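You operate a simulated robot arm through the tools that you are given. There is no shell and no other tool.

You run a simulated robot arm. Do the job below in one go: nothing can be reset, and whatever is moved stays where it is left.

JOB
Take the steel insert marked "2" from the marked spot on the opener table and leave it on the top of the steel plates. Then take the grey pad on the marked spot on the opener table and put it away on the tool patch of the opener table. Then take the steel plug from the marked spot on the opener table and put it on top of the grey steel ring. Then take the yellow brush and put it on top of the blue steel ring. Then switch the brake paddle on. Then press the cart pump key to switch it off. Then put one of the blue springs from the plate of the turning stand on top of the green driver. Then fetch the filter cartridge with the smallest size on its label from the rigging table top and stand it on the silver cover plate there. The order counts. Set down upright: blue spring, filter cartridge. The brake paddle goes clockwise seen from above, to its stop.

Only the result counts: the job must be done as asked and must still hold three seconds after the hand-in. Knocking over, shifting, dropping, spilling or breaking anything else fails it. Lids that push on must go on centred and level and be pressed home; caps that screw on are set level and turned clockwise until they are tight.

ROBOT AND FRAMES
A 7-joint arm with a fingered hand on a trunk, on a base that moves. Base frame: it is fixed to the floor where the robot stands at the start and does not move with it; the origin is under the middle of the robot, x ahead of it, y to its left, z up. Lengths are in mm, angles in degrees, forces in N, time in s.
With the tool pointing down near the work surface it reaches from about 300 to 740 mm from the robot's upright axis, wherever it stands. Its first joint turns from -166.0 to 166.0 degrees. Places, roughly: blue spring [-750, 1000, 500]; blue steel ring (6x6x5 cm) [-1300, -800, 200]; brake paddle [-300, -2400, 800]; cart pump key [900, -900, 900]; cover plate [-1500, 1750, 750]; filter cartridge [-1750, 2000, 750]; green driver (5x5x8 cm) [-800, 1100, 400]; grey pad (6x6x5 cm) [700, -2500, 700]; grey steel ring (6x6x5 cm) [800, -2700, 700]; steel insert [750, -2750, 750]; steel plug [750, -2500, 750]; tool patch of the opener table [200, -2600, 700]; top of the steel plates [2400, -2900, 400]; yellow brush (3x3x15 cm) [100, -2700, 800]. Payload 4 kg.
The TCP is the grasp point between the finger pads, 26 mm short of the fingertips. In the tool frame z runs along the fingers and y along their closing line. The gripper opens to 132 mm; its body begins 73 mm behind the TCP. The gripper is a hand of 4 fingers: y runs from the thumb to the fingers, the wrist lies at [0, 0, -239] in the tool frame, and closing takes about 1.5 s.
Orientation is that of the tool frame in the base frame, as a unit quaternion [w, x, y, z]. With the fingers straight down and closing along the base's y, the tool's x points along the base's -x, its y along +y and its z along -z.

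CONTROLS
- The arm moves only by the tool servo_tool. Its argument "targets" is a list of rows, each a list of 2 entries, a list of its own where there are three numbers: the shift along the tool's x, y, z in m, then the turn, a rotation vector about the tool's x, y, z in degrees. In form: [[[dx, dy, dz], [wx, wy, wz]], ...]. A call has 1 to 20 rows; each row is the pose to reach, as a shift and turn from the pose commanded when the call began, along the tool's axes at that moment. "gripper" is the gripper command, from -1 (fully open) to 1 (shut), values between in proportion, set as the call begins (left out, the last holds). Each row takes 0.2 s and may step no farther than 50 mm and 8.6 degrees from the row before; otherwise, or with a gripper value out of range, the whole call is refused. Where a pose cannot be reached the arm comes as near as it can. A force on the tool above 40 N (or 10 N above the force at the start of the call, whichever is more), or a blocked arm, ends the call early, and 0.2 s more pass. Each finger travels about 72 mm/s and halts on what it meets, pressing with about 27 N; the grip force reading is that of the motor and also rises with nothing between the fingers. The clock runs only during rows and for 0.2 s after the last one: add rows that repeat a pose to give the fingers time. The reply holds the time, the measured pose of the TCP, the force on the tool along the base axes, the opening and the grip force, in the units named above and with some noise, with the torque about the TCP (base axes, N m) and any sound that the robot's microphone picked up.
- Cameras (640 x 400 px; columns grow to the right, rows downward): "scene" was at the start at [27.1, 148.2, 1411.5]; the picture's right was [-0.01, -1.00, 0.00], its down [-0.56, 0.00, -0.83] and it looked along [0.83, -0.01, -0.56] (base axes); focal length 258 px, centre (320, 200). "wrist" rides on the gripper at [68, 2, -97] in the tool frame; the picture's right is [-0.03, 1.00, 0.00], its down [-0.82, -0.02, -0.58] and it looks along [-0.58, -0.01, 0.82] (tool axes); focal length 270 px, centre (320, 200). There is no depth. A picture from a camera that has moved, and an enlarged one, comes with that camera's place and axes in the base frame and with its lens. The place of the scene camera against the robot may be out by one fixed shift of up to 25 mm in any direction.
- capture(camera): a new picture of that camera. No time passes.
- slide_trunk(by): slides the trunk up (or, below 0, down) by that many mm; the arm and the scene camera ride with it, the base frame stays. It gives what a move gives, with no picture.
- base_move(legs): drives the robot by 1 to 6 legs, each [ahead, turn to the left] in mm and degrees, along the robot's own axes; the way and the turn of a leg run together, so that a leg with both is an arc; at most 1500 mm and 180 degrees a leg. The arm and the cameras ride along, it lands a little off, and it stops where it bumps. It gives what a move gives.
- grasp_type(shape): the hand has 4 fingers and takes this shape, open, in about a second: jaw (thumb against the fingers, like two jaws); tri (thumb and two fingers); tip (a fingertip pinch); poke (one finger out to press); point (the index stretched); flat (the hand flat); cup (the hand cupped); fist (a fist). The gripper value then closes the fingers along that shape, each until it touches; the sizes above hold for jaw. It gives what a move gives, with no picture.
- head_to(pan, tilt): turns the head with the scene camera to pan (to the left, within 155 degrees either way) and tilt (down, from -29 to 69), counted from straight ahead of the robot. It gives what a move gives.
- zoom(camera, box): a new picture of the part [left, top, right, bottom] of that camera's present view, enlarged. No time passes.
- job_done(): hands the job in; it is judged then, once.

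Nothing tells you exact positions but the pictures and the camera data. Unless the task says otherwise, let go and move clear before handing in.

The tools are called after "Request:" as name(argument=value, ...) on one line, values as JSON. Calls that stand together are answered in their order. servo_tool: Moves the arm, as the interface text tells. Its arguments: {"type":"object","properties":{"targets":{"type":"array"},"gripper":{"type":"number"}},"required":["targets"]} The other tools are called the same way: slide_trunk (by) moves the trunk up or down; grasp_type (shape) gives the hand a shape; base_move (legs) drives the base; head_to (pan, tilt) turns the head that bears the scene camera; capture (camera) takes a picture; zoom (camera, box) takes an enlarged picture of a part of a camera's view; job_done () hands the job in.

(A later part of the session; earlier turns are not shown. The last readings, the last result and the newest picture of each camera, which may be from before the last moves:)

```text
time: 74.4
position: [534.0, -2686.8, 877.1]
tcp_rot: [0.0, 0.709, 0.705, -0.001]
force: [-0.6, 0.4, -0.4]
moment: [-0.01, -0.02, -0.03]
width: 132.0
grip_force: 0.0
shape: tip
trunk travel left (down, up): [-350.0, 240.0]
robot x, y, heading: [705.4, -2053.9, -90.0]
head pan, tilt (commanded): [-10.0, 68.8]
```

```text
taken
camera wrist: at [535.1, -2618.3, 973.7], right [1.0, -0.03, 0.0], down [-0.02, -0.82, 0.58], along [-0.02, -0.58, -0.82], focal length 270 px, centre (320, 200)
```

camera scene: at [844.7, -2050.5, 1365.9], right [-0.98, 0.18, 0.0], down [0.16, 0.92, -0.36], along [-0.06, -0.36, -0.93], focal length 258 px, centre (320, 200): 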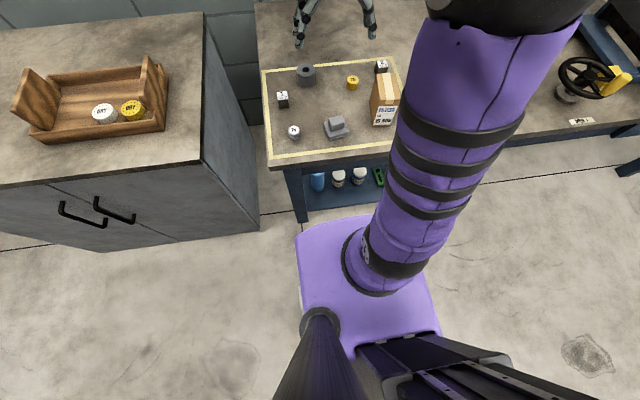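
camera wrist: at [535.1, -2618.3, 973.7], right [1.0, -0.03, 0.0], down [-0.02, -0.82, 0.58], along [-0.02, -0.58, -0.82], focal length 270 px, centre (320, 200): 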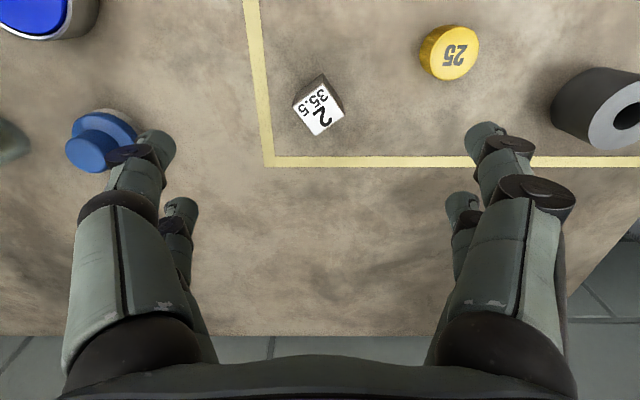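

The shapes look alike open; I'll test-close "tip" and "tri" in the air to see how the digits come together.

Request:
servo_tool(targets=[[[0, 0, 0], [0, 0, 0]], [[0, 0, 0], [0, 0, 0]], [[0, 0, 0], [0, 0, 0]], [[0, 0, 0], [0, 0, 0]], [[0, 0, 0], [0, 0, 0]], [[0, 0, 0], [0, 0, 0]]], gripper=0.4)

Request:
capture(camera="wrist")

Request:
grasp_type(shape="tri")

Request:
servo_tool(targets=[[[0, 0, 0], [0, 0, 0]], [[0, 0, 0], [0, 0, 0]], [[0, 0, 0], [0, 0, 0]], [[0, 0, 0], [0, 0, 0]], [[0, 0, 0], [0, 0, 0]], [[0, 0, 0], [0, 0, 0]]], gripper=0.4)

Request:
capture(camera="wrist")

Request:
grasp_type(shape="jaw")

Request:
servo_tool(targets=[[[0, 0, 0], [0, 0, 0]], [[0, 0, 0], [0, 0, 0]], [[0, 0, 0], [0, 0, 0]], [[0, 0, 0], [0, 0, 0]], [[0, 0, 0], [0, 0, 0]], [[0, 0, 0], [0, 0, 0]]], gripper=0.4)

Request:
capture(camera="wrist")

```text
time: 75.8
position: [532.5, -2686.7, 876.3]
tcp_rot: [-0.001, 0.709, 0.705, 0.001]
force: [-0.3, 0.8, -0.5]
moment: [0.01, 0.02, 0.0]
width: 39.8
grip_force: 0.0
shape: tip
trunk travel left (down, up): [-350.0, 240.0]
robot x, y, heading: [704.2, -2048.8, -90.0]
head pan, tilt (commanded): [-10.0, 68.8]
```

```text
taken
camera wrist: at [535.1, -2618.3, 973.8], right [1.0, -0.03, 0.0], down [-0.02, -0.82, 0.58], along [-0.02, -0.58, -0.82], focal length 270 px, centre (320, 200)
```

wrist: 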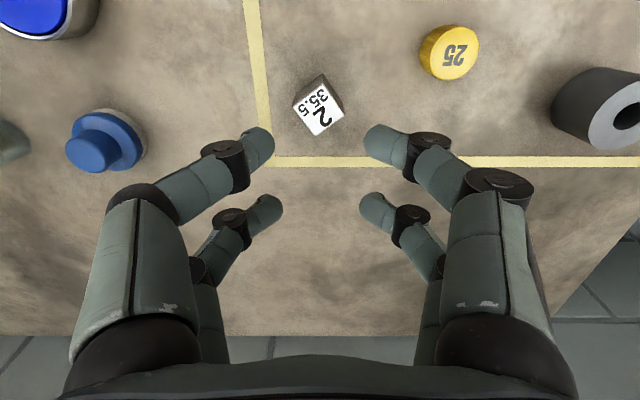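

```text
time: 76.7
position: [533.8, -2688.2, 877.9]
tcp_rot: [0.0, 0.709, 0.705, 0.001]
force: [0.9, 0.0, -0.2]
moment: [-0.01, 0.02, -0.05]
width: 131.7
grip_force: 0.1
shape: tri
trunk travel left (down, up): [-350.0, 240.0]
robot x, y, heading: [705.2, -2050.5, -90.1]
head pan, tilt (commanded): [-10.0, 68.8]
```

```text
time: 78.1
position: [533.5, -2687.8, 877.5]
tcp_rot: [0.001, 0.709, 0.706, 0.0]
force: [0.9, -1.5, 0.0]
moment: [0.0, 0.02, -0.01]
width: 39.8
grip_force: 0.0
shape: tri
trunk travel left (down, up): [-350.0, 240.0]
robot x, y, heading: [703.2, -2050.6, -90.2]
head pan, tilt (commanded): [-10.0, 68.8]
```

```text
taken
camera wrist: at [535.1, -2618.3, 973.8], right [1.0, -0.03, 0.0], down [-0.02, -0.82, 0.58], along [-0.02, -0.58, -0.82], focal length 270 px, centre (320, 200)
```

wrist: 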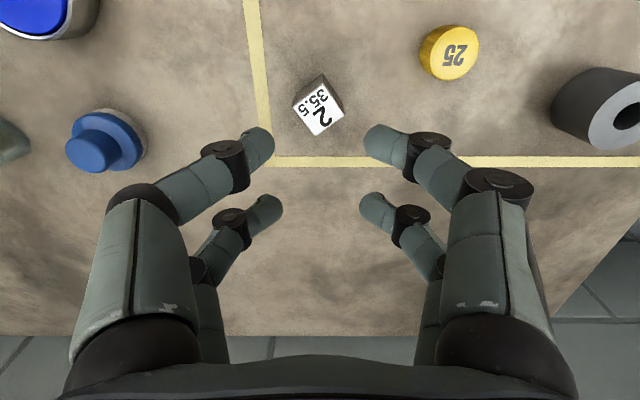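

```text
time: 79.0
position: [533.3, -2687.0, 877.0]
tcp_rot: [0.0, 0.709, 0.705, -0.001]
force: [0.7, 0.0, 0.2]
moment: [0.01, 0.0, 0.02]
width: 131.5
grip_force: 0.1
shape: jaw
trunk travel left (down, up): [-350.0, 240.0]
robot x, y, heading: [700.3, -2052.9, -90.0]
head pan, tilt (commanded): [-10.0, 68.8]
```

```text
time: 80.4
position: [534.0, -2687.1, 877.3]
tcp_rot: [0.0, 0.709, 0.706, -0.001]
force: [0.0, -1.1, -0.3]
moment: [0.04, 0.01, -0.02]
width: 39.8
grip_force: 0.1
shape: jaw
trunk travel left (down, up): [-350.0, 240.0]
robot x, y, heading: [704.8, -2049.2, -90.2]
head pan, tilt (commanded): [-10.0, 68.8]
```

```text
taken
camera wrist: at [535.1, -2618.3, 973.8], right [1.0, -0.03, 0.0], down [-0.02, -0.82, 0.58], along [-0.02, -0.58, -0.82], focal length 270 px, centre (320, 200)
```

wrist: 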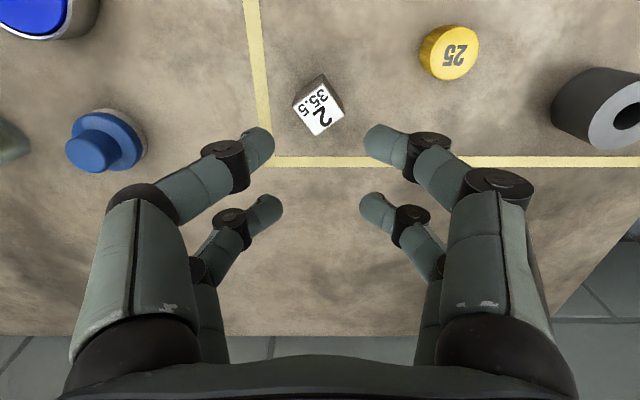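

All these shapes use the same two-plus-two digits about 39 mm apart, so a cube held cornerwise (as it now lies) is caged by four tips. I'll re-grasp it that way.

Request:
servo_tool(targets=[[[0.004, 0, 0.0], [0, 0, 0]], [[0.004, 0, 0.0], [0, 0, 0]], [[0.004, 0, 0.0], [0, 0, 0]], [[0.004, 0, 0.04], [0, 0, 0]], [[0.004, 0, 0.08], [0, 0, 0]], [[0.004, 0, 0.1], [0, 0, 0]], [[0.004, 0, 0.115], [0, 0, 0]], [[0.004, 0, 0.121], [0, 0, 0]], [[0.004, 0, 0.121], [0, 0, 0]]], gripper=-0.25)

Request:
capture(camera="wrist")

```text
time: 82.4
position: [534.1, -2684.7, 756.0]
tcp_rot: [0.0, 0.709, 0.706, 0.0]
force: [-0.9, -0.1, -0.1]
moment: [-0.03, -0.02, 0.04]
width: 82.1
grip_force: 0.0
shape: jaw
trunk travel left (down, up): [-350.0, 240.0]
robot x, y, heading: [703.7, -2050.5, -90.4]
head pan, tilt (commanded): [-10.0, 68.8]
```

```text
taken
camera wrist: at [535.6, -2614.5, 852.6], right [1.0, -0.03, 0.0], down [-0.02, -0.82, 0.58], along [-0.02, -0.58, -0.82], focal length 270 px, centre (320, 200)
```

wrist: 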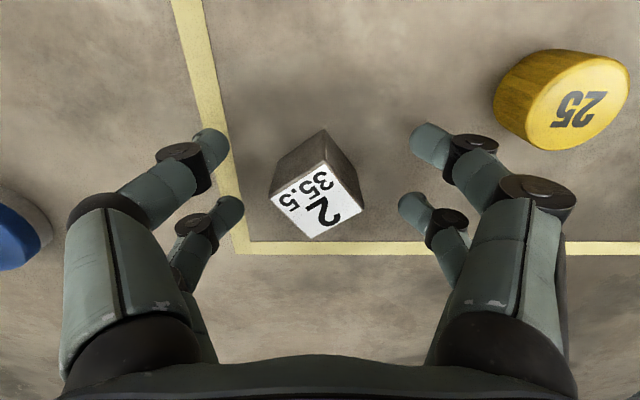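

The cube is centred under the TCP in a diamond orientation. Closing now.

Request:
servo_tool(targets=[[[0, 0, 0], [0, 0, 0]], [[0, 0, 0], [0, 0, 0]], [[0, 0, 0], [0, 0, 0]], [[0, 0, 0], [0, 0, 0]], [[0, 0, 0], [0, 0, 0]], [[0, 0, 0], [0, 0, 0]], [[0, 0, 0], [0, 0, 0]], [[0, 0, 0], [0, 0, 0]]], gripper=1)

Request:
servo_tool(targets=[[[0, 0, -0.015], [0, 0, 0]], [[0, 0, -0.03], [0, 0, 0]], [[0, 0, -0.03], [0, 0, 0]]])

Request:
capture(camera="wrist")

Request:
zoom(camera="scene", box=[320, 0, 440, 100])

```text
time: 84.2
position: [533.0, -2684.2, 755.6]
tcp_rot: [-0.001, 0.708, 0.706, 0.001]
force: [0.1, -0.4, 0.9]
moment: [0.01, -0.01, -0.03]
width: 6.0
grip_force: 27.0
shape: jaw
trunk travel left (down, up): [-350.0, 240.0]
robot x, y, heading: [702.2, -2053.0, -90.3]
head pan, tilt (commanded): [-10.0, 68.8]
```

```text
time: 85.0
position: [535.3, -2684.2, 785.6]
tcp_rot: [0.0, 0.708, 0.706, 0.001]
force: [0.6, -0.6, -2.8]
moment: [0.01, 0.0, -0.01]
width: 6.1
grip_force: 26.4
shape: jaw
trunk travel left (down, up): [-350.0, 240.0]
robot x, y, heading: [703.0, -2050.5, -90.5]
head pan, tilt (commanded): [-10.0, 68.8]
```

```text
taken
camera wrist: at [535.9, -2615.1, 882.2], right [1.0, -0.03, 0.0], down [-0.02, -0.82, 0.58], along [-0.02, -0.58, -0.82], focal length 270 px, centre (320, 200)
```

wrist: 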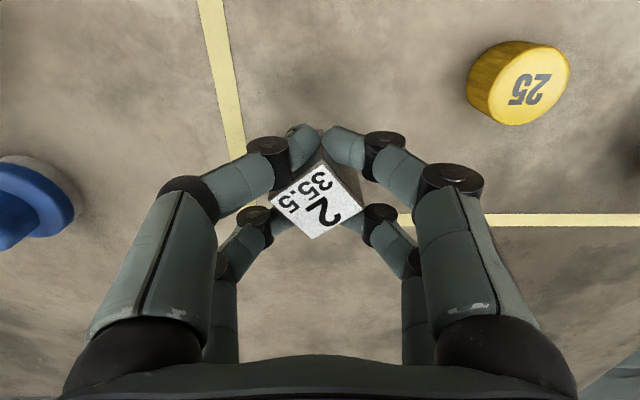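

```text
4.00 times, centred on (380, 50) of scene
camera zoom: at [844.6, -2050.6, 1365.8], right [-0.98, 0.18, 0.0], down [0.16, 0.92, -0.36], along [-0.06, -0.36, -0.93], focal length 1032 px, centre (80, 800)
```

zoom: 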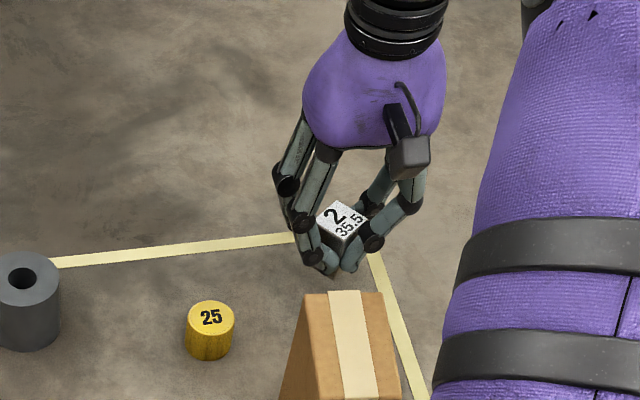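

The cube is held (about 2.5 N weight). I'll raise it, bring the arm to the carrying pose, back off the table and look toward the pallet with the plates.

Request:
servo_tool(targets=[[[0, 0, -0.04], [0, 0, 0]], [[0, 0, -0.08], [0, 0, 0]], [[0, 0, -0.12], [0, 0, 0]], [[0.01, 0.01, -0.16], [0, 0, 0]], [[0.03, 0.035, -0.19], [0, 0, 0]], [[0.06, 0.065, -0.21], [0, 0, 0]], [[0.09, 0.1, -0.215], [0, 0, 0]], [[0.115, 0.14, -0.215], [0, 0, 0]], [[0.14, 0.17, -0.215], [0, 0, 0]], [[0.145, 0.193, -0.215], [0, 0, 0]], [[0.145, 0.193, -0.215], [0, 0, 0]]])

Request:
base_move(legs=[[-180, 0]])

Request:
head_to(pan=70, tilt=30)

Request:
capture(camera="scene")

Request:
capture(camera="wrist")

```text
time: 87.4
position: [728.7, -2538.8, 1001.7]
tcp_rot: [0.0, 0.709, 0.705, 0.0]
force: [0.0, -0.3, -2.1]
moment: [-0.01, 0.01, 0.0]
width: 6.0
grip_force: 27.1
shape: jaw
trunk travel left (down, up): [-350.0, 240.0]
robot x, y, heading: [705.5, -2050.5, -90.4]
head pan, tilt (commanded): [-10.0, 68.8]
```

```text
time: 88.9
position: [729.0, -2359.8, 1001.0]
tcp_rot: [0.0, 0.708, 0.706, 0.001]
force: [-0.5, 0.9, -2.6]
moment: [-0.03, -0.05, 0.0]
width: 6.0
grip_force: 27.2
shape: jaw
trunk travel left (down, up): [-350.0, 240.0]
robot x, y, heading: [702.6, -1872.3, -90.1]
head pan, tilt (commanded): [-10.0, 68.8]
```

```text
time: 90.4
position: [727.6, -2358.6, 1000.3]
tcp_rot: [0.001, 0.709, 0.705, 0.0]
force: [-0.1, 0.1, -2.3]
moment: [-0.01, 0.0, 0.01]
width: 6.1
grip_force: 26.9
shape: jaw
trunk travel left (down, up): [-350.0, 240.0]
robot x, y, heading: [703.6, -1869.9, -90.1]
head pan, tilt (commanded): [70.0, 30.0]
```

```text
taken
camera scene: at [940.0, -1847.1, 1417.3], right [-0.35, -0.94, 0.0], down [-0.47, 0.17, -0.87], along [0.81, -0.3, -0.5], focal length 258 px, centre (320, 200)
```

scene: 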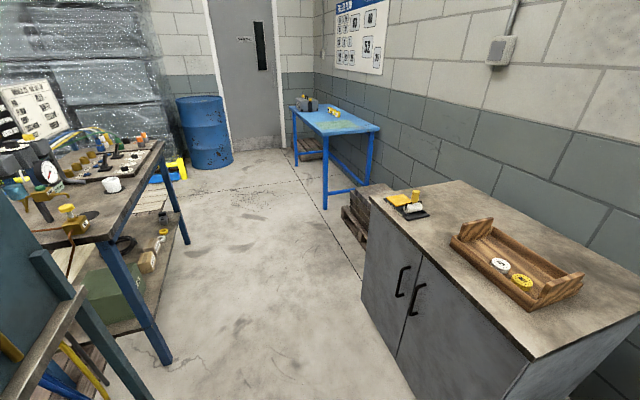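

```text
taken
camera wrist: at [730.5, -2290.5, 1097.5], right [1.0, -0.03, 0.0], down [-0.02, -0.82, 0.58], along [-0.02, -0.58, -0.82], focal length 270 px, centre (320, 200)
```

wrist: 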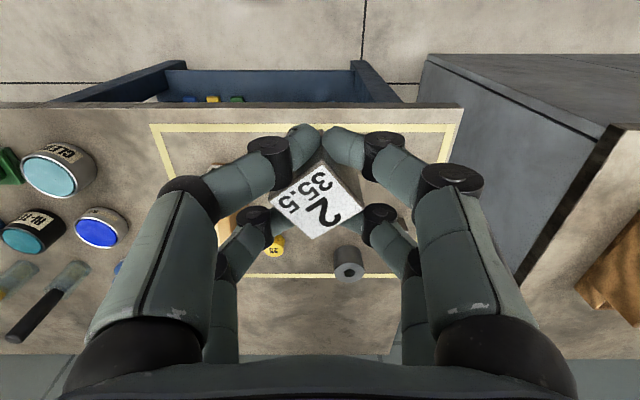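

The cabinet ends near x = 2020 and the pallet with plates is behind it. I'll drive along the aisle to about x = 2200 and look at the plates.

Request:
base_move(legs=[[40, 0], [0, 90], [1450, 0]])

Request:
head_to(pan=-70, tilt=45)

Request:
capture(camera="scene")

```text
time: 102.3
position: [2633.9, -1847.2, 1001.4]
tcp_rot: [-0.001, -0.012, 1.0, 0.0]
force: [0.6, -0.1, -2.3]
moment: [-0.01, 0.0, 0.05]
width: 5.8
grip_force: 27.0
shape: jaw
trunk travel left (down, up): [-350.0, 240.0]
robot x, y, heading: [2147.7, -1885.0, 1.4]
head pan, tilt (commanded): [70.0, 30.0]
```

```text
time: 104.5
position: [2633.1, -1847.0, 999.8]
tcp_rot: [0.0, -0.012, 1.0, 0.0]
force: [-0.6, -0.1, -2.4]
moment: [-0.01, 0.02, -0.02]
width: 5.9
grip_force: 27.0
shape: jaw
trunk travel left (down, up): [-350.0, 240.0]
robot x, y, heading: [2149.3, -1886.5, 1.6]
head pan, tilt (commanded): [-70.0, 45.0]
```

```text
taken
camera scene: at [2111.3, -1814.4, 1394.7], right [-0.93, -0.37, 0.0], down [-0.26, 0.66, -0.71], along [0.26, -0.66, -0.71], focal length 258 px, centre (320, 200)
```

scene: 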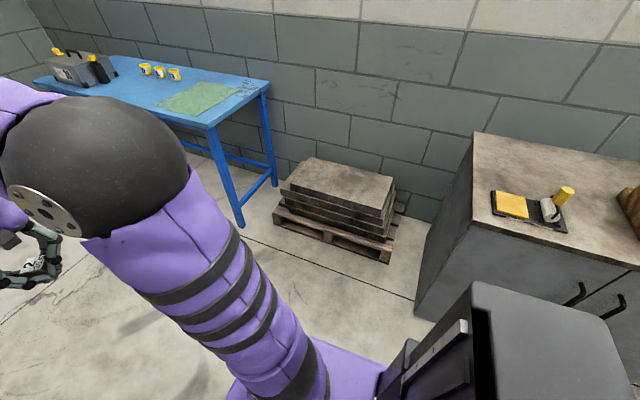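

The plate stack's top spans about x 2120–2715, y -2740 to -3060 at z ≈ 400. I'll arc around to face it.

Request:
base_move(legs=[[430, -91.5], [120, 0]])

Request:
head_to(pan=0, tilt=55)

Request:
capture(camera="scene")

Request:
capture(camera="wrist")

```text
time: 110.0
position: [2452.9, -2757.0, 1000.7]
tcp_rot: [0.001, 0.707, 0.708, 0.0]
force: [-0.3, -0.5, -3.2]
moment: [0.03, 0.01, 0.02]
width: 5.7
grip_force: 27.1
shape: jaw
trunk travel left (down, up): [-350.0, 240.0]
robot x, y, heading: [2421.5, -2271.1, -89.2]
head pan, tilt (commanded): [-70.0, 45.0]
cut short: leg 1
```

```text
time: 111.5
position: [2452.8, -2759.0, 1000.2]
tcp_rot: [0.0, 0.706, 0.708, 0.0]
force: [0.0, 0.0, -3.1]
moment: [-0.01, -0.02, -0.04]
width: 5.4
grip_force: 27.3
shape: jaw
trunk travel left (down, up): [-350.0, 240.0]
robot x, y, heading: [2424.3, -2270.5, -88.9]
head pan, tilt (commanded): [0.0, 55.0]
```

```text
taken
camera scene: at [2575.3, -2284.2, 1381.3], right [-1.0, -0.01, 0.0], down [-0.01, 0.82, -0.57], along [0.01, -0.57, -0.82], focal length 258 px, centre (320, 200)
```

scene: 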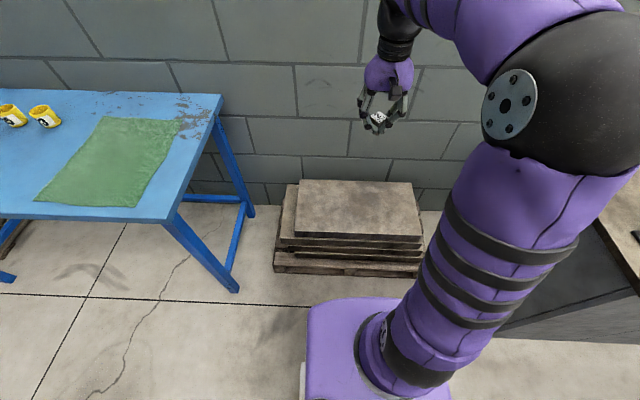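

```text
taken
camera wrist: at [2453.7, -2688.8, 1097.6], right [1.0, -0.02, 0.0], down [-0.02, -0.82, 0.58], along [-0.01, -0.58, -0.82], focal length 270 px, centre (320, 200)
```

wrist: 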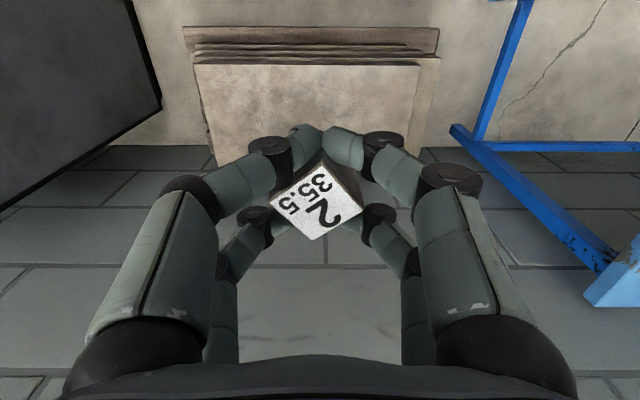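

I'm facing the stack. I'll lower the trunk by 300 mm, then move the cube over the middle of the top plate.

Request:
slide_trunk(by=-300)

Request:
servo_tool(targets=[[[-0.035, -0.008, 0.0], [0, 0, 0]], [[-0.07, -0.016, 0.02], [0, 0, 0]], [[-0.105, -0.024, 0.04], [0, 0, 0]], [[-0.14, -0.033, 0.06], [0, 0, 0]], [[-0.142, -0.033, 0.1], [0, 0, 0]], [[-0.142, -0.033, 0.1], [0, 0, 0]]])

Request:
capture(camera="wrist")

Request:
capture(camera="scene")

```text
time: 114.5
position: [2453.9, -2757.3, 700.4]
tcp_rot: [0.0, 0.706, 0.708, 0.0]
force: [-0.8, 0.0, -2.3]
moment: [-0.01, -0.01, 0.05]
width: 5.5
grip_force: 27.1
shape: jaw
trunk travel left (down, up): [-50.0, 540.0]
robot x, y, heading: [2417.6, -2269.5, -89.1]
head pan, tilt (commanded): [0.0, 55.0]
```

```text
time: 115.9
position: [2421.0, -2900.8, 598.5]
tcp_rot: [0.0, 0.707, 0.708, 0.0]
force: [-0.1, 0.3, -3.1]
moment: [0.0, -0.03, 0.02]
width: 5.8
grip_force: 27.3
shape: jaw
trunk travel left (down, up): [-50.0, 540.0]
robot x, y, heading: [2423.1, -2270.0, -89.3]
head pan, tilt (commanded): [0.0, 55.0]
```

```text
taken
camera wrist: at [2421.6, -2831.2, 696.4], right [1.0, -0.02, 0.0], down [-0.02, -0.82, 0.58], along [-0.01, -0.58, -0.82], focal length 270 px, centre (320, 200)
```

wrist: 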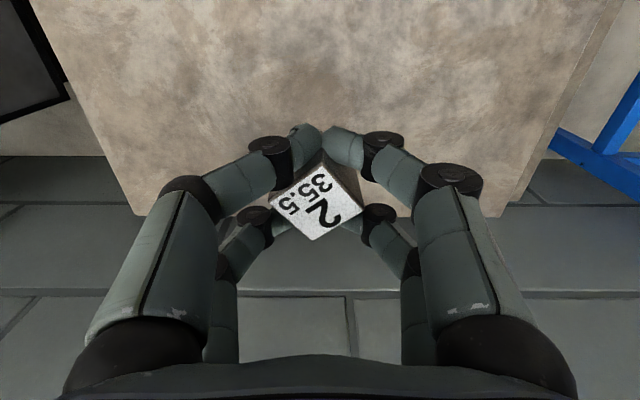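

```text
taken
camera scene: at [2575.4, -2284.1, 1081.2], right [-1.0, -0.01, 0.0], down [-0.01, 0.82, -0.57], along [0.01, -0.57, -0.82], focal length 258 px, centre (320, 200)
```

scene: 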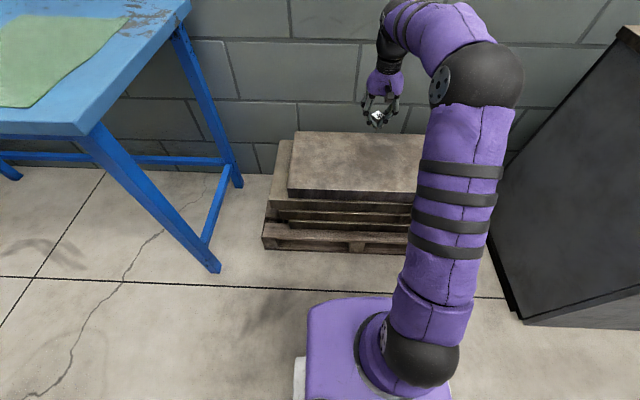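

The cube is over the middle of the top plate. I'll go down to z ≈ 480 and check the height again.

Request:
servo_tool(targets=[[[0, 0, 0.04], [0, 0, 0]], [[0, 0, 0.08], [0, 0, 0]], [[0, 0, 0.115], [0, 0, 0]], [[0, 0, 0.115], [0, 0, 0]]])

Request:
capture(camera="wrist")

Request:
zoom(camera="scene", box=[260, 60, 460, 260])

```text
time: 116.9
position: [2421.8, -2901.6, 484.9]
tcp_rot: [-0.001, 0.707, 0.707, 0.0]
force: [-1.4, -0.2, -3.3]
moment: [0.03, 0.04, -0.01]
width: 5.3
grip_force: 27.2
shape: jaw
trunk travel left (down, up): [-50.0, 540.0]
robot x, y, heading: [2421.6, -2269.2, -89.2]
head pan, tilt (commanded): [0.0, 55.0]
```

```text
taken
camera wrist: at [2422.1, -2831.4, 581.5], right [1.0, -0.02, 0.0], down [-0.02, -0.82, 0.58], along [-0.01, -0.58, -0.82], focal length 270 px, centre (320, 200)
```

wrist: 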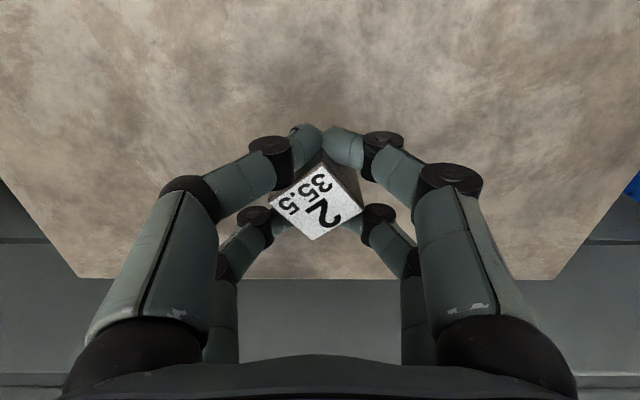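

```text
2.00 times, centred on (360, 160) of scene
camera zoom: at [2575.4, -2284.1, 1081.3], right [-1.0, -0.01, 0.0], down [-0.01, 0.82, -0.57], along [0.01, -0.57, -0.82], focal length 516 px, centre (240, 280)
```

zoom: 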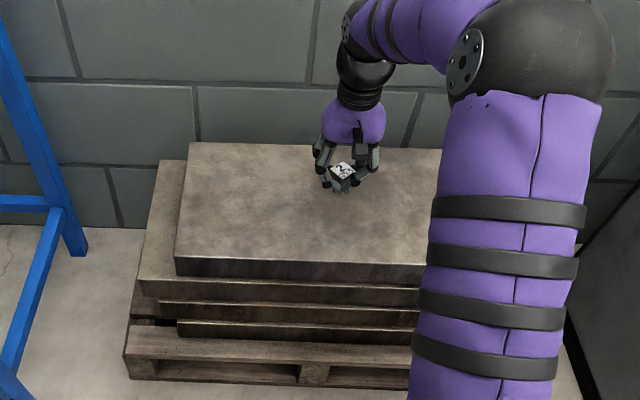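

The plate top comes out near z = 388, so contact should be around TCP z = 418. Going down gently.

Request:
servo_tool(targets=[[[0, 0, 0.03], [0, 0, 0]], [[0, 0, 0.05], [0, 0, 0]], [[0, 0, 0.058], [0, 0, 0]], [[0, 0, 0.058], [0, 0, 0]]])

Request:
servo_tool(targets=[[[0, 0, 0.003], [0, 0, 0]], [[0, 0, 0.003], [0, 0, 0]]])

Request:
servo_tool(targets=[[[0, 0, 0.003], [0, 0, 0]], [[0, 0, 0.003], [0, 0, 0]]])

```text
time: 117.9
position: [2421.1, -2899.5, 427.8]
tcp_rot: [-0.001, 0.706, 0.708, 0.0]
force: [-0.3, -0.8, -1.8]
moment: [0.0, -0.01, 0.0]
width: 5.8
grip_force: 27.5
shape: jaw
trunk travel left (down, up): [-50.0, 540.0]
robot x, y, heading: [2425.8, -2269.5, -89.3]
head pan, tilt (commanded): [0.0, 55.0]
```

```text
time: 118.5
position: [2419.4, -2899.5, 424.6]
tcp_rot: [0.0, 0.706, 0.708, 0.0]
force: [-0.1, -0.2, -2.5]
moment: [0.01, 0.02, 0.03]
width: 5.4
grip_force: 26.8
shape: jaw
trunk travel left (down, up): [-50.0, 540.0]
robot x, y, heading: [2423.2, -2271.5, -89.0]
head pan, tilt (commanded): [0.0, 55.0]
```

```text
time: 119.1
position: [2420.3, -2900.0, 421.4]
tcp_rot: [0.001, 0.707, 0.708, 0.0]
force: [0.7, -0.1, -1.8]
moment: [0.0, 0.02, 0.02]
width: 5.6
grip_force: 27.1
shape: jaw
trunk travel left (down, up): [-50.0, 540.0]
robot x, y, heading: [2426.3, -2269.4, -89.1]
head pan, tilt (commanded): [0.0, 55.0]
```

Request:
servo_tool(targets=[[[0, 0, 0.003], [0, 0, 0]], [[0, 0, 0.003], [0, 0, 0]]])

Request:
servo_tool(targets=[[[0, 0, 0.003], [0, 0, 0]], [[0, 0, 0.003], [0, 0, 0]]])

Request:
capture(camera="wrist")

```text
time: 119.7
position: [2421.2, -2898.9, 418.7]
tcp_rot: [0.0, 0.706, 0.708, 0.001]
force: [-0.2, 0.7, -2.1]
moment: [-0.04, -0.01, 0.0]
width: 5.3
grip_force: 26.9
shape: jaw
trunk travel left (down, up): [-50.0, 540.0]
robot x, y, heading: [2429.6, -2267.3, -89.2]
head pan, tilt (commanded): [0.0, 55.0]
```

```text
time: 120.3
position: [2419.0, -2898.8, 416.1]
tcp_rot: [0.0, 0.707, 0.707, 0.001]
force: [0.0, 0.3, -2.7]
moment: [0.01, 0.02, 0.03]
width: 5.6
grip_force: 26.3
shape: jaw
trunk travel left (down, up): [-50.0, 540.0]
robot x, y, heading: [2428.0, -2268.0, -89.2]
head pan, tilt (commanded): [0.0, 55.0]
```

```text
taken
camera wrist: at [2420.8, -2830.3, 512.5], right [1.0, -0.02, 0.0], down [-0.02, -0.82, 0.58], along [-0.01, -0.58, -0.82], focal length 270 px, centre (320, 200)
```

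wrist: 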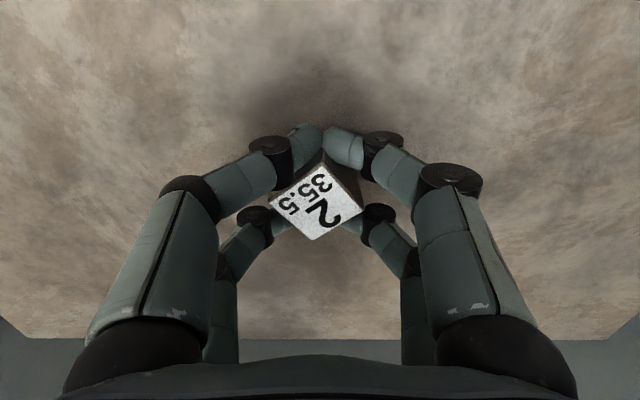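

No contact yet; refined plate height is about 384. Continuing in small steps.

Request:
servo_tool(targets=[[[0, 0, 0.002], [0, 0, 0]], [[0, 0, 0.002], [0, 0, 0]]])

Request:
servo_tool(targets=[[[0, 0, 0.002], [0, 0, 0]], [[0, 0, 0.002], [0, 0, 0]]])

Request:
servo_tool(targets=[[[0, 0, 0.002], [0, 0, 0]], [[0, 0, 0.002], [0, 0, 0]]])

```text
time: 120.9
position: [2420.6, -2899.8, 415.3]
tcp_rot: [-0.001, 0.706, 0.708, 0.0]
force: [-0.2, 2.5, 4.6]
moment: [-0.02, -0.09, 0.02]
width: 5.2
grip_force: 27.5
shape: jaw
trunk travel left (down, up): [-50.0, 540.0]
robot x, y, heading: [2421.0, -2271.5, -89.4]
head pan, tilt (commanded): [0.0, 55.0]
```

```text
time: 121.5
position: [2420.9, -2899.1, 414.4]
tcp_rot: [0.001, 0.707, 0.708, -0.001]
force: [-0.3, 4.3, 19.5]
moment: [0.0, -0.08, 0.0]
width: 6.0
grip_force: 26.8
shape: jaw
trunk travel left (down, up): [-50.0, 540.0]
robot x, y, heading: [2423.6, -2271.6, -88.9]
head pan, tilt (commanded): [0.0, 55.0]
```

```text
time: 122.1
position: [2419.8, -2900.1, 413.0]
tcp_rot: [0.003, 0.707, 0.707, -0.002]
force: [0.2, 3.7, 36.9]
moment: [0.14, -0.03, 0.04]
width: 6.1
grip_force: 27.1
shape: jaw
trunk travel left (down, up): [-50.0, 540.0]
robot x, y, heading: [2425.8, -2266.7, -89.1]
head pan, tilt (commanded): [0.0, 55.0]
```

Contact with the plate is made. I'll relieve the pressure and open the hand slowly.

Request:
servo_tool(targets=[[[0, 0, -0.0035], [0, 0, 0]], [[0, 0, -0.0035], [0, 0, 0]]])

Request:
servo_tool(targets=[[[0, 0, 0], [0, 0, 0]], [[0, 0, 0], [0, 0, 0]], [[0, 0, 0], [0, 0, 0]], [[0, 0, 0], [0, 0, 0]], [[0, 0, 0], [0, 0, 0]], [[0, 0, 0], [0, 0, 0]], [[0, 0, 0], [0, 0, 0]], [[0, 0, 0], [0, 0, 0]]], gripper=-0.4)

Request:
capture(camera="wrist")

```text
time: 122.7
position: [2420.6, -2899.4, 412.7]
tcp_rot: [0.0, 0.707, 0.707, -0.001]
force: [0.7, -5.3, 18.7]
moment: [-0.2, -0.04, 0.01]
width: 6.2
grip_force: 27.0
shape: jaw
trunk travel left (down, up): [-50.0, 540.0]
robot x, y, heading: [2423.0, -2270.9, -89.3]
head pan, tilt (commanded): [0.0, 55.0]
```

```text
time: 124.5
position: [2420.8, -2899.9, 413.5]
tcp_rot: [0.0, 0.706, 0.708, 0.0]
force: [0.2, -0.2, -0.2]
moment: [0.02, 0.0, 0.01]
width: 92.3
grip_force: 0.0
shape: jaw
trunk travel left (down, up): [-50.0, 540.0]
robot x, y, heading: [2424.3, -2270.0, -89.2]
head pan, tilt (commanded): [0.0, 55.0]
```

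```text
taken
camera wrist: at [2420.9, -2830.3, 509.8], right [1.0, -0.02, 0.0], down [-0.02, -0.82, 0.58], along [-0.01, -0.58, -0.82], focal length 270 px, centre (320, 200)
```

wrist: 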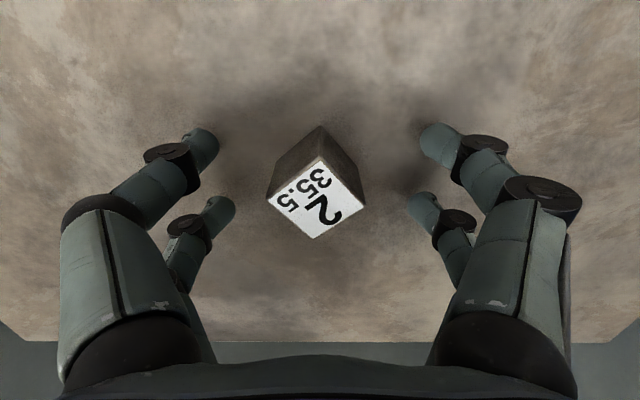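

The insert stands on the plates. I'll lift clear, restore the carrying pose and trunk height.

Request:
servo_tool(targets=[[[0, 0, -0.04], [0, 0, 0]], [[0, 0, -0.08], [0, 0, 0]], [[0, 0, -0.12], [0, 0, 0]], [[0.0, 0.0, -0.16], [0, 0, 0]], [[0.03, 0.008, -0.19], [0, 0, 0]], [[0.06, 0.016, -0.22], [0, 0, 0]], [[0.09, 0.024, -0.25], [0, 0, 0]], [[0.12, 0.033, -0.28], [0, 0, 0]], [[0.142, 0.033, -0.285], [0, 0, 0]], [[0.142, 0.033, -0.285], [0, 0, 0]]])

Request:
capture(camera="wrist")

Request:
slide_trunk(by=300)

Request:
base_move(legs=[[-120, 0], [-430, 91.0]])

```text
time: 126.7
position: [2452.7, -2757.2, 699.6]
tcp_rot: [0.001, 0.706, 0.708, -0.001]
force: [0.3, -0.3, 0.5]
moment: [-0.02, 0.06, 0.01]
width: 92.1
grip_force: 0.1
shape: jaw
trunk travel left (down, up): [-50.0, 540.0]
robot x, y, heading: [2425.9, -2269.3, -89.0]
head pan, tilt (commanded): [0.0, 55.0]
```

```text
taken
camera wrist: at [2453.7, -2687.5, 795.6], right [1.0, -0.02, 0.0], down [-0.02, -0.82, 0.58], along [-0.01, -0.58, -0.82], focal length 270 px, centre (320, 200)
```

wrist: 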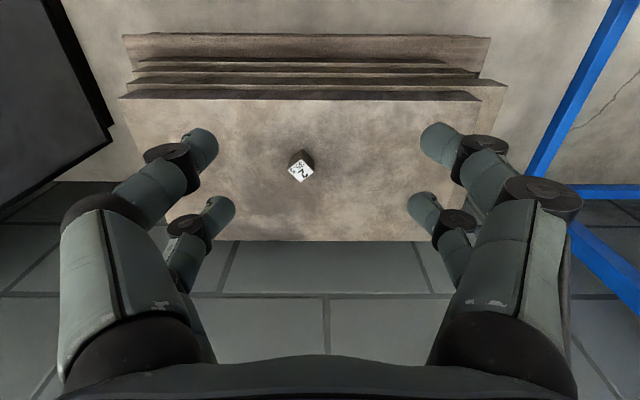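

```text
time: 129.7
position: [2452.6, -2757.1, 998.9]
tcp_rot: [0.0, 0.707, 0.707, 0.001]
force: [0.0, 0.2, 0.2]
moment: [0.0, 0.0, 0.04]
width: 91.9
grip_force: 0.0
shape: jaw
trunk travel left (down, up): [-350.0, 240.0]
robot x, y, heading: [2425.3, -2267.5, -89.4]
head pan, tilt (commanded): [0.0, 55.0]
```

```text
time: 135.2
position: [2629.7, -1843.8, 998.9]
tcp_rot: [-0.001, -0.008, 1.0, 0.0]
force: [0.2, -0.7, 0.4]
moment: [-0.02, 0.01, 0.02]
width: 92.6
grip_force: 0.1
shape: jaw
trunk travel left (down, up): [-350.0, 240.0]
robot x, y, heading: [2141.4, -1880.8, 1.6]
head pan, tilt (commanded): [0.0, 55.0]
cut short: leg 2
```

Back in the aisle. I'll reverse to about x = 480 and turn to face the opener table again.

Request:
base_move(legs=[[-1500, 0], [-150, 0]])

Request:
base_move(legs=[[0, -91.6], [110, 0]])

Request:
head_to(pan=-20, tilt=50)

Request:
capture(camera="scene")

Request:
capture(camera="wrist")

```text
time: 143.5
position: [991.4, -1889.6, 998.7]
tcp_rot: [0.0, -0.01, 1.0, -0.001]
force: [0.0, 0.3, -0.9]
moment: [0.02, 0.03, 0.0]
width: 92.3
grip_force: 0.1
shape: jaw
trunk travel left (down, up): [-350.0, 240.0]
robot x, y, heading: [504.2, -1930.0, 1.6]
head pan, tilt (commanded): [0.0, 55.0]
```

```text
time: 149.0
position: [533.7, -2521.9, 999.3]
tcp_rot: [-0.001, 0.707, 0.707, 0.001]
force: [-1.1, -0.4, -0.1]
moment: [-0.05, -0.01, 0.02]
width: 92.1
grip_force: 0.0
shape: jaw
trunk travel left (down, up): [-350.0, 240.0]
robot x, y, heading: [505.7, -2033.9, -88.9]
head pan, tilt (commanded): [0.0, 55.0]
```

```text
time: 149.8
position: [533.7, -2521.3, 998.9]
tcp_rot: [0.0, 0.707, 0.708, 0.0]
force: [0.2, -0.3, -0.6]
moment: [0.04, 0.0, -0.01]
width: 91.8
grip_force: 0.0
shape: jaw
trunk travel left (down, up): [-350.0, 240.0]
robot x, y, heading: [505.8, -2035.1, -89.2]
head pan, tilt (commanded): [-20.0, 50.0]
```

```text
taken
camera scene: at [631.0, -2049.3, 1387.8], right [-0.94, 0.33, 0.0], down [0.25, 0.72, -0.64], along [-0.21, -0.61, -0.77], focal length 258 px, centre (320, 200)
```

scene: 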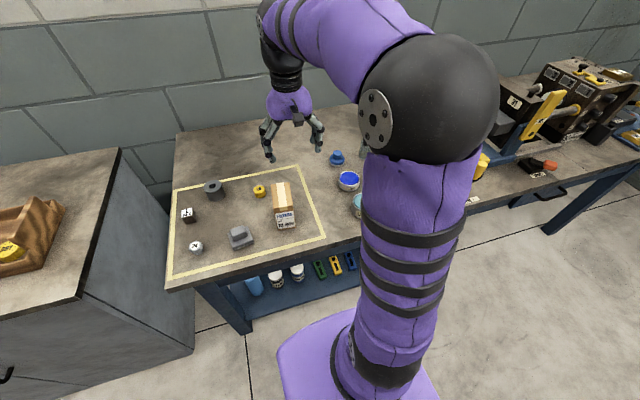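

```text
taken
camera wrist: at [534.8, -2452.8, 1095.6], right [1.0, -0.02, 0.0], down [-0.02, -0.82, 0.58], along [-0.01, -0.58, -0.82], focal length 270 px, centre (320, 200)
```

wrist: 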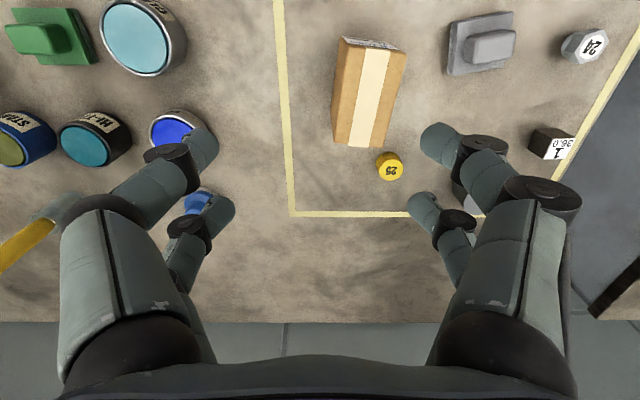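

I'm in front of the table again. I'll swing the wrist over the tool area near (200, -2560) to find the tool patch and free space.

Request:
servo_tool(targets=[[[0.0, -0.045, 0.0], [0, 0, 0]], [[0.0, -0.09, 0.0], [0, 0, 0]], [[0.0, -0.135, 0.0], [0, 0, 0]], [[0.0, -0.18, 0.0], [0, 0, 0]], [[0.0, -0.225, 0.0], [0, 0, 0]], [[0.0, -0.27, 0.0], [0, 0, 0]], [[0.0, -0.315, 0.0], [0, 0, 0]], [[0.0, -0.335, 0.0], [0, 0, 0]], [[0.0, -0.335, 0.0], [0, 0, 0]]], gripper=-1)

Request:
capture(camera="wrist")

Request:
head_to(pan=-35, tilt=50)

Request:
capture(camera="scene")

```text
time: 151.8
position: [199.1, -2521.5, 999.1]
tcp_rot: [0.0, 0.707, 0.708, 0.0]
force: [0.1, -0.2, -0.3]
moment: [0.01, 0.0, -0.03]
width: 131.9
grip_force: 0.0
shape: jaw
trunk travel left (down, up): [-350.0, 240.0]
robot x, y, heading: [502.2, -2031.3, -89.2]
head pan, tilt (commanded): [-20.0, 50.0]
```

```text
taken
camera wrist: at [199.9, -2452.8, 1096.4], right [1.0, -0.02, 0.0], down [-0.02, -0.82, 0.58], along [-0.01, -0.58, -0.82], focal length 270 px, centre (320, 200)
```

wrist: 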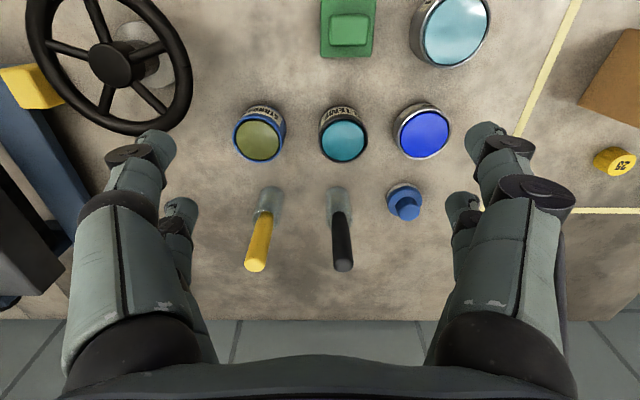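

```text
time: 152.6
position: [199.3, -2521.3, 999.2]
tcp_rot: [0.001, 0.706, 0.708, 0.001]
force: [1.2, 0.4, -0.1]
moment: [0.0, -0.02, -0.01]
width: 132.0
grip_force: 0.0
shape: jaw
trunk travel left (down, up): [-350.0, 240.0]
robot x, y, heading: [505.4, -2034.9, -89.3]
head pan, tilt (commanded): [-35.0, 50.0]
```

```text
taken
camera scene: at [612.9, -2040.4, 1387.8], right [-0.83, 0.56, 0.0], down [0.43, 0.63, -0.64], along [-0.36, -0.53, -0.77], focal length 258 px, centre (320, 200)
```

scene: 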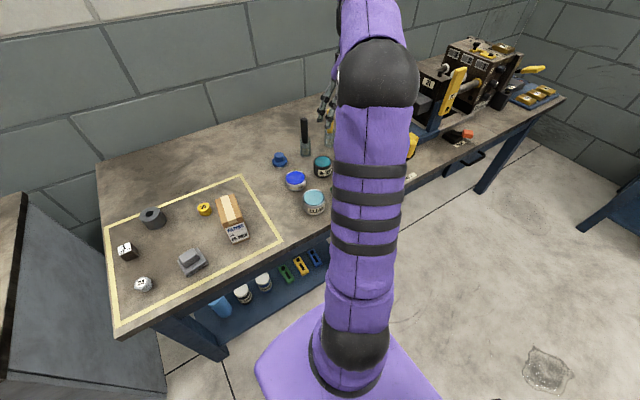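

The tools form a 3×3 grid with its front-left slot (about x 130, y -2475) empty, beside the hand wheel; that's where the pad fits. I'll go over the pad, turning the hand 90° so it closes along y.

Request:
servo_tool(targets=[[[0.0026, 0.0435, 0], [0, 0, 7.5]], [[0.0052, 0.087, 0], [0, 0, 15]], [[0.0078, 0.1305, 0], [0, 0, 22.5]], [[0.0104, 0.174, 0], [0, 0, 30]], [[0.013, 0.2175, 0], [0, 0, 37.5]], [[0.0156, 0.261, 0], [0, 0, 45]], [[0.0182, 0.3045, 0], [0, 0, 52.5]], [[0.0208, 0.348, 0], [0, 0, 60]], [[0.0234, 0.3915, 0], [0, 0, 67.5]], [[0.026, 0.435, 0], [0, 0, 75]], [[0.0286, 0.4785, 0], [0, 0, 82.5]], [[0.031, 0.521, 0], [0, 0, 90]], [[0.031, 0.521, 0.04], [0, 0, 90]], [[0.031, 0.521, 0.08], [0, 0, 90]], [[0.031, 0.521, 0.08], [0, 0, 90]]])

Request:
capture(camera="wrist")

```text
time: 155.8
position: [719.7, -2489.9, 918.3]
tcp_rot: [0.001, 1.0, 0.0, 0.0]
force: [0.3, -0.2, -0.4]
moment: [0.0, 0.01, 0.03]
width: 131.7
grip_force: 0.0
shape: jaw
trunk travel left (down, up): [-350.0, 240.0]
robot x, y, heading: [506.9, -2032.7, -89.5]
head pan, tilt (commanded): [-35.0, 50.0]
```

```text
taken
camera wrist: at [787.0, -2491.4, 1015.4], right [-0.02, -1.0, 0.0], down [-0.82, 0.02, 0.58], along [-0.58, 0.01, -0.82], focal length 270 px, centre (320, 200)
```

wrist: 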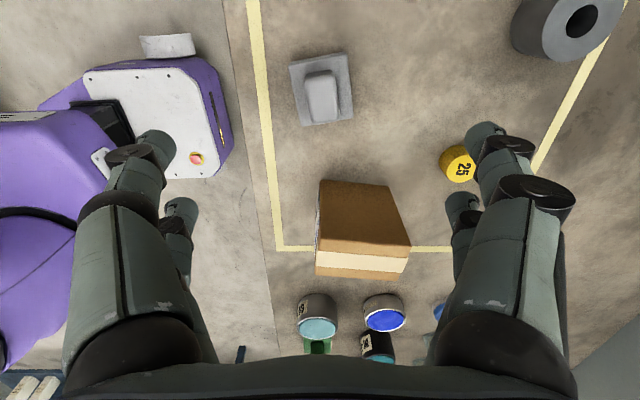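

The pad is at about (725, -2493), turned roughly 9°, with a handle about 25 mm wide along y. I'll align and descend partway to check.

Request:
servo_tool(targets=[[[0.003, 0.002, 0.03], [0, 0, -4]], [[0.005, 0.003, 0.06], [0, 0, -9]], [[0.005, 0.003, 0.088], [0, 0, -9]], [[0.005, 0.003, 0.088], [0, 0, -9]]], gripper=-0.3)

Request:
capture(camera="wrist")

Request:
zoom(camera="scene", box=[120, 180, 260, 300])

```text
time: 156.8
position: [723.9, -2492.7, 830.4]
tcp_rot: [0.0, 0.997, 0.08, -0.001]
force: [-1.0, -0.4, 0.1]
moment: [0.07, 0.0, 0.02]
width: 86.3
grip_force: 0.1
shape: jaw
trunk travel left (down, up): [-350.0, 240.0]
robot x, y, heading: [502.8, -2034.1, -89.1]
head pan, tilt (commanded): [-35.0, 50.0]
```

```text
taken
camera wrist: at [791.0, -2483.4, 927.7], right [0.13, -0.99, 0.0], down [-0.81, -0.11, 0.58], along [-0.57, -0.08, -0.82], focal length 270 px, centre (320, 200)
```

wrist: 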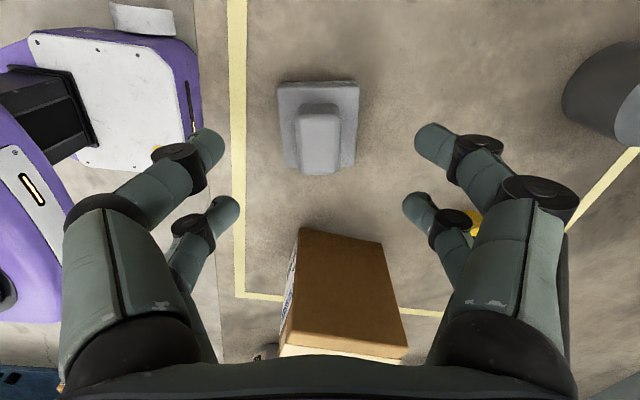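

```text
3.33 times, centred on (190, 240) of scene
camera zoom: at [613.1, -2040.4, 1387.8], right [-0.83, 0.56, 0.0], down [0.43, 0.63, -0.64], along [-0.36, -0.53, -0.77], focal length 860 px, centre (753, 67)
```

zoom: 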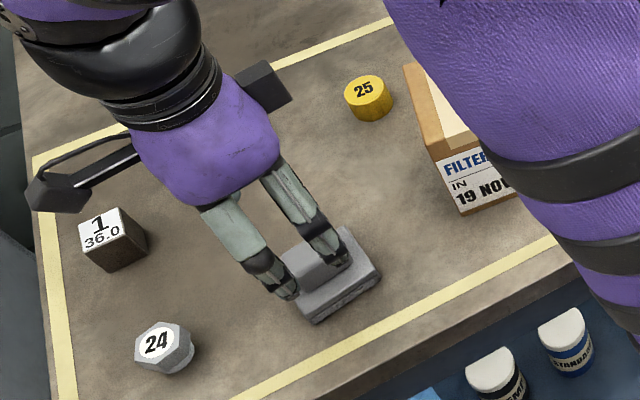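

Aligned with the pad; base top is about z = 738 and handle top about 776. I'll descend to z ≈ 771 and grip the handle.

Request:
servo_tool(targets=[[[0.005, 0.0, 0.025], [0, 0, 0]], [[0.006, 0.0, 0.045], [0, 0, 0]], [[0.006, 0.0, 0.055], [0, 0, 0]], [[0.006, 0.0, 0.059], [0, 0, 0]], [[0.006, 0.0, 0.059], [0, 0, 0]]])

Request:
servo_tool(targets=[[[0, 0, 0], [0, 0, 0]], [[0, 0, 0], [0, 0, 0]], [[0, 0, 0], [0, 0, 0]], [[0, 0, 0], [0, 0, 0]], [[0, 0, 0], [0, 0, 0]], [[0, 0, 0], [0, 0, 0]], [[0, 0, 0], [0, 0, 0]], [[0, 0, 0], [0, 0, 0]]], gripper=1)

Request:
capture(camera="wrist")

```text
time: 158.0
position: [730.7, -2492.8, 772.9]
tcp_rot: [-0.001, 0.997, 0.08, 0.0]
force: [-0.1, 0.4, 0.5]
moment: [0.0, -0.01, -0.01]
width: 86.4
grip_force: 0.1
shape: jaw
trunk travel left (down, up): [-350.0, 240.0]
robot x, y, heading: [504.4, -2033.5, -89.2]
head pan, tilt (commanded): [-35.0, 50.0]
```

```text
time: 159.8
position: [729.8, -2492.6, 771.9]
tcp_rot: [0.0, 0.997, 0.08, 0.001]
force: [0.1, -0.5, 0.3]
moment: [0.0, -0.03, 0.0]
width: 0.0
grip_force: 26.6
shape: jaw
trunk travel left (down, up): [-350.0, 240.0]
robot x, y, heading: [506.4, -2037.6, -89.0]
head pan, tilt (commanded): [-35.0, 50.0]
```

```text
taken
camera wrist: at [797.5, -2483.3, 868.2], right [0.13, -0.99, 0.0], down [-0.81, -0.11, 0.58], along [-0.57, -0.08, -0.82], focal length 270 px, centre (320, 200)
```

wrist: 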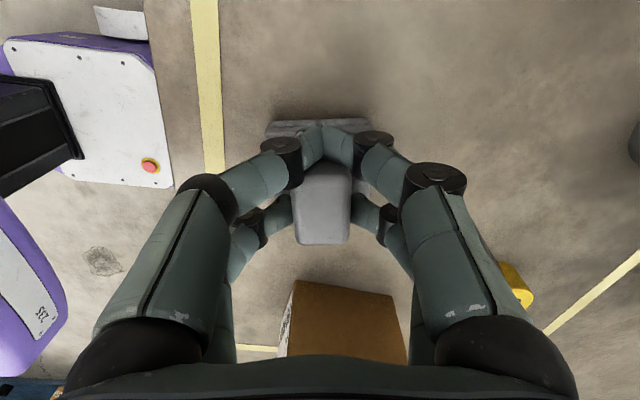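

The front fingertips slipped past the end of the short handle. I'll reopen and grip the 60 mm base of the pad instead.

Request:
servo_tool(targets=[[[0, 0, 0], [0, 0, 0]], [[0, 0, 0], [0, 0, 0]], [[0, 0, 0], [0, 0, 0]], [[0, 0, 0], [0, 0, 0]], [[0, 0, 0], [0, 0, 0]], [[0, 0, 0], [0, 0, 0]], [[0, 0, 0], [0, 0, 0]]], gripper=-0.4)

Request:
capture(camera="wrist")

```text
time: 161.4
position: [730.9, -2493.2, 771.7]
tcp_rot: [-0.001, 0.997, 0.08, 0.001]
force: [0.6, 0.6, -0.3]
moment: [0.06, 0.03, -0.02]
width: 92.1
grip_force: 0.1
shape: jaw
trunk travel left (down, up): [-350.0, 240.0]
robot x, y, heading: [507.7, -2034.3, -88.9]
head pan, tilt (commanded): [-35.0, 50.0]
```

```text
taken
camera wrist: at [797.5, -2483.3, 868.2], right [0.13, -0.99, 0.0], down [-0.81, -0.11, 0.58], along [-0.57, -0.08, -0.82], focal length 270 px, centre (320, 200)
```

wrist: 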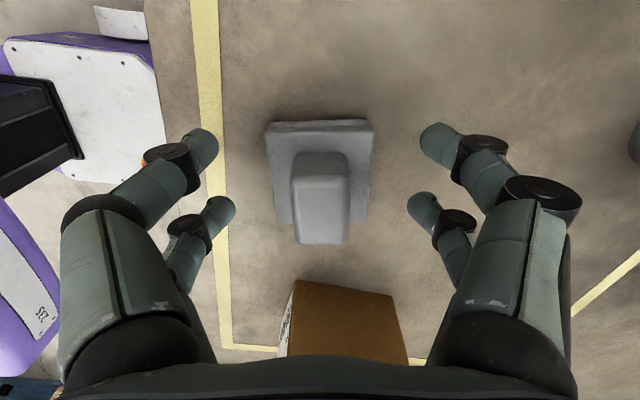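

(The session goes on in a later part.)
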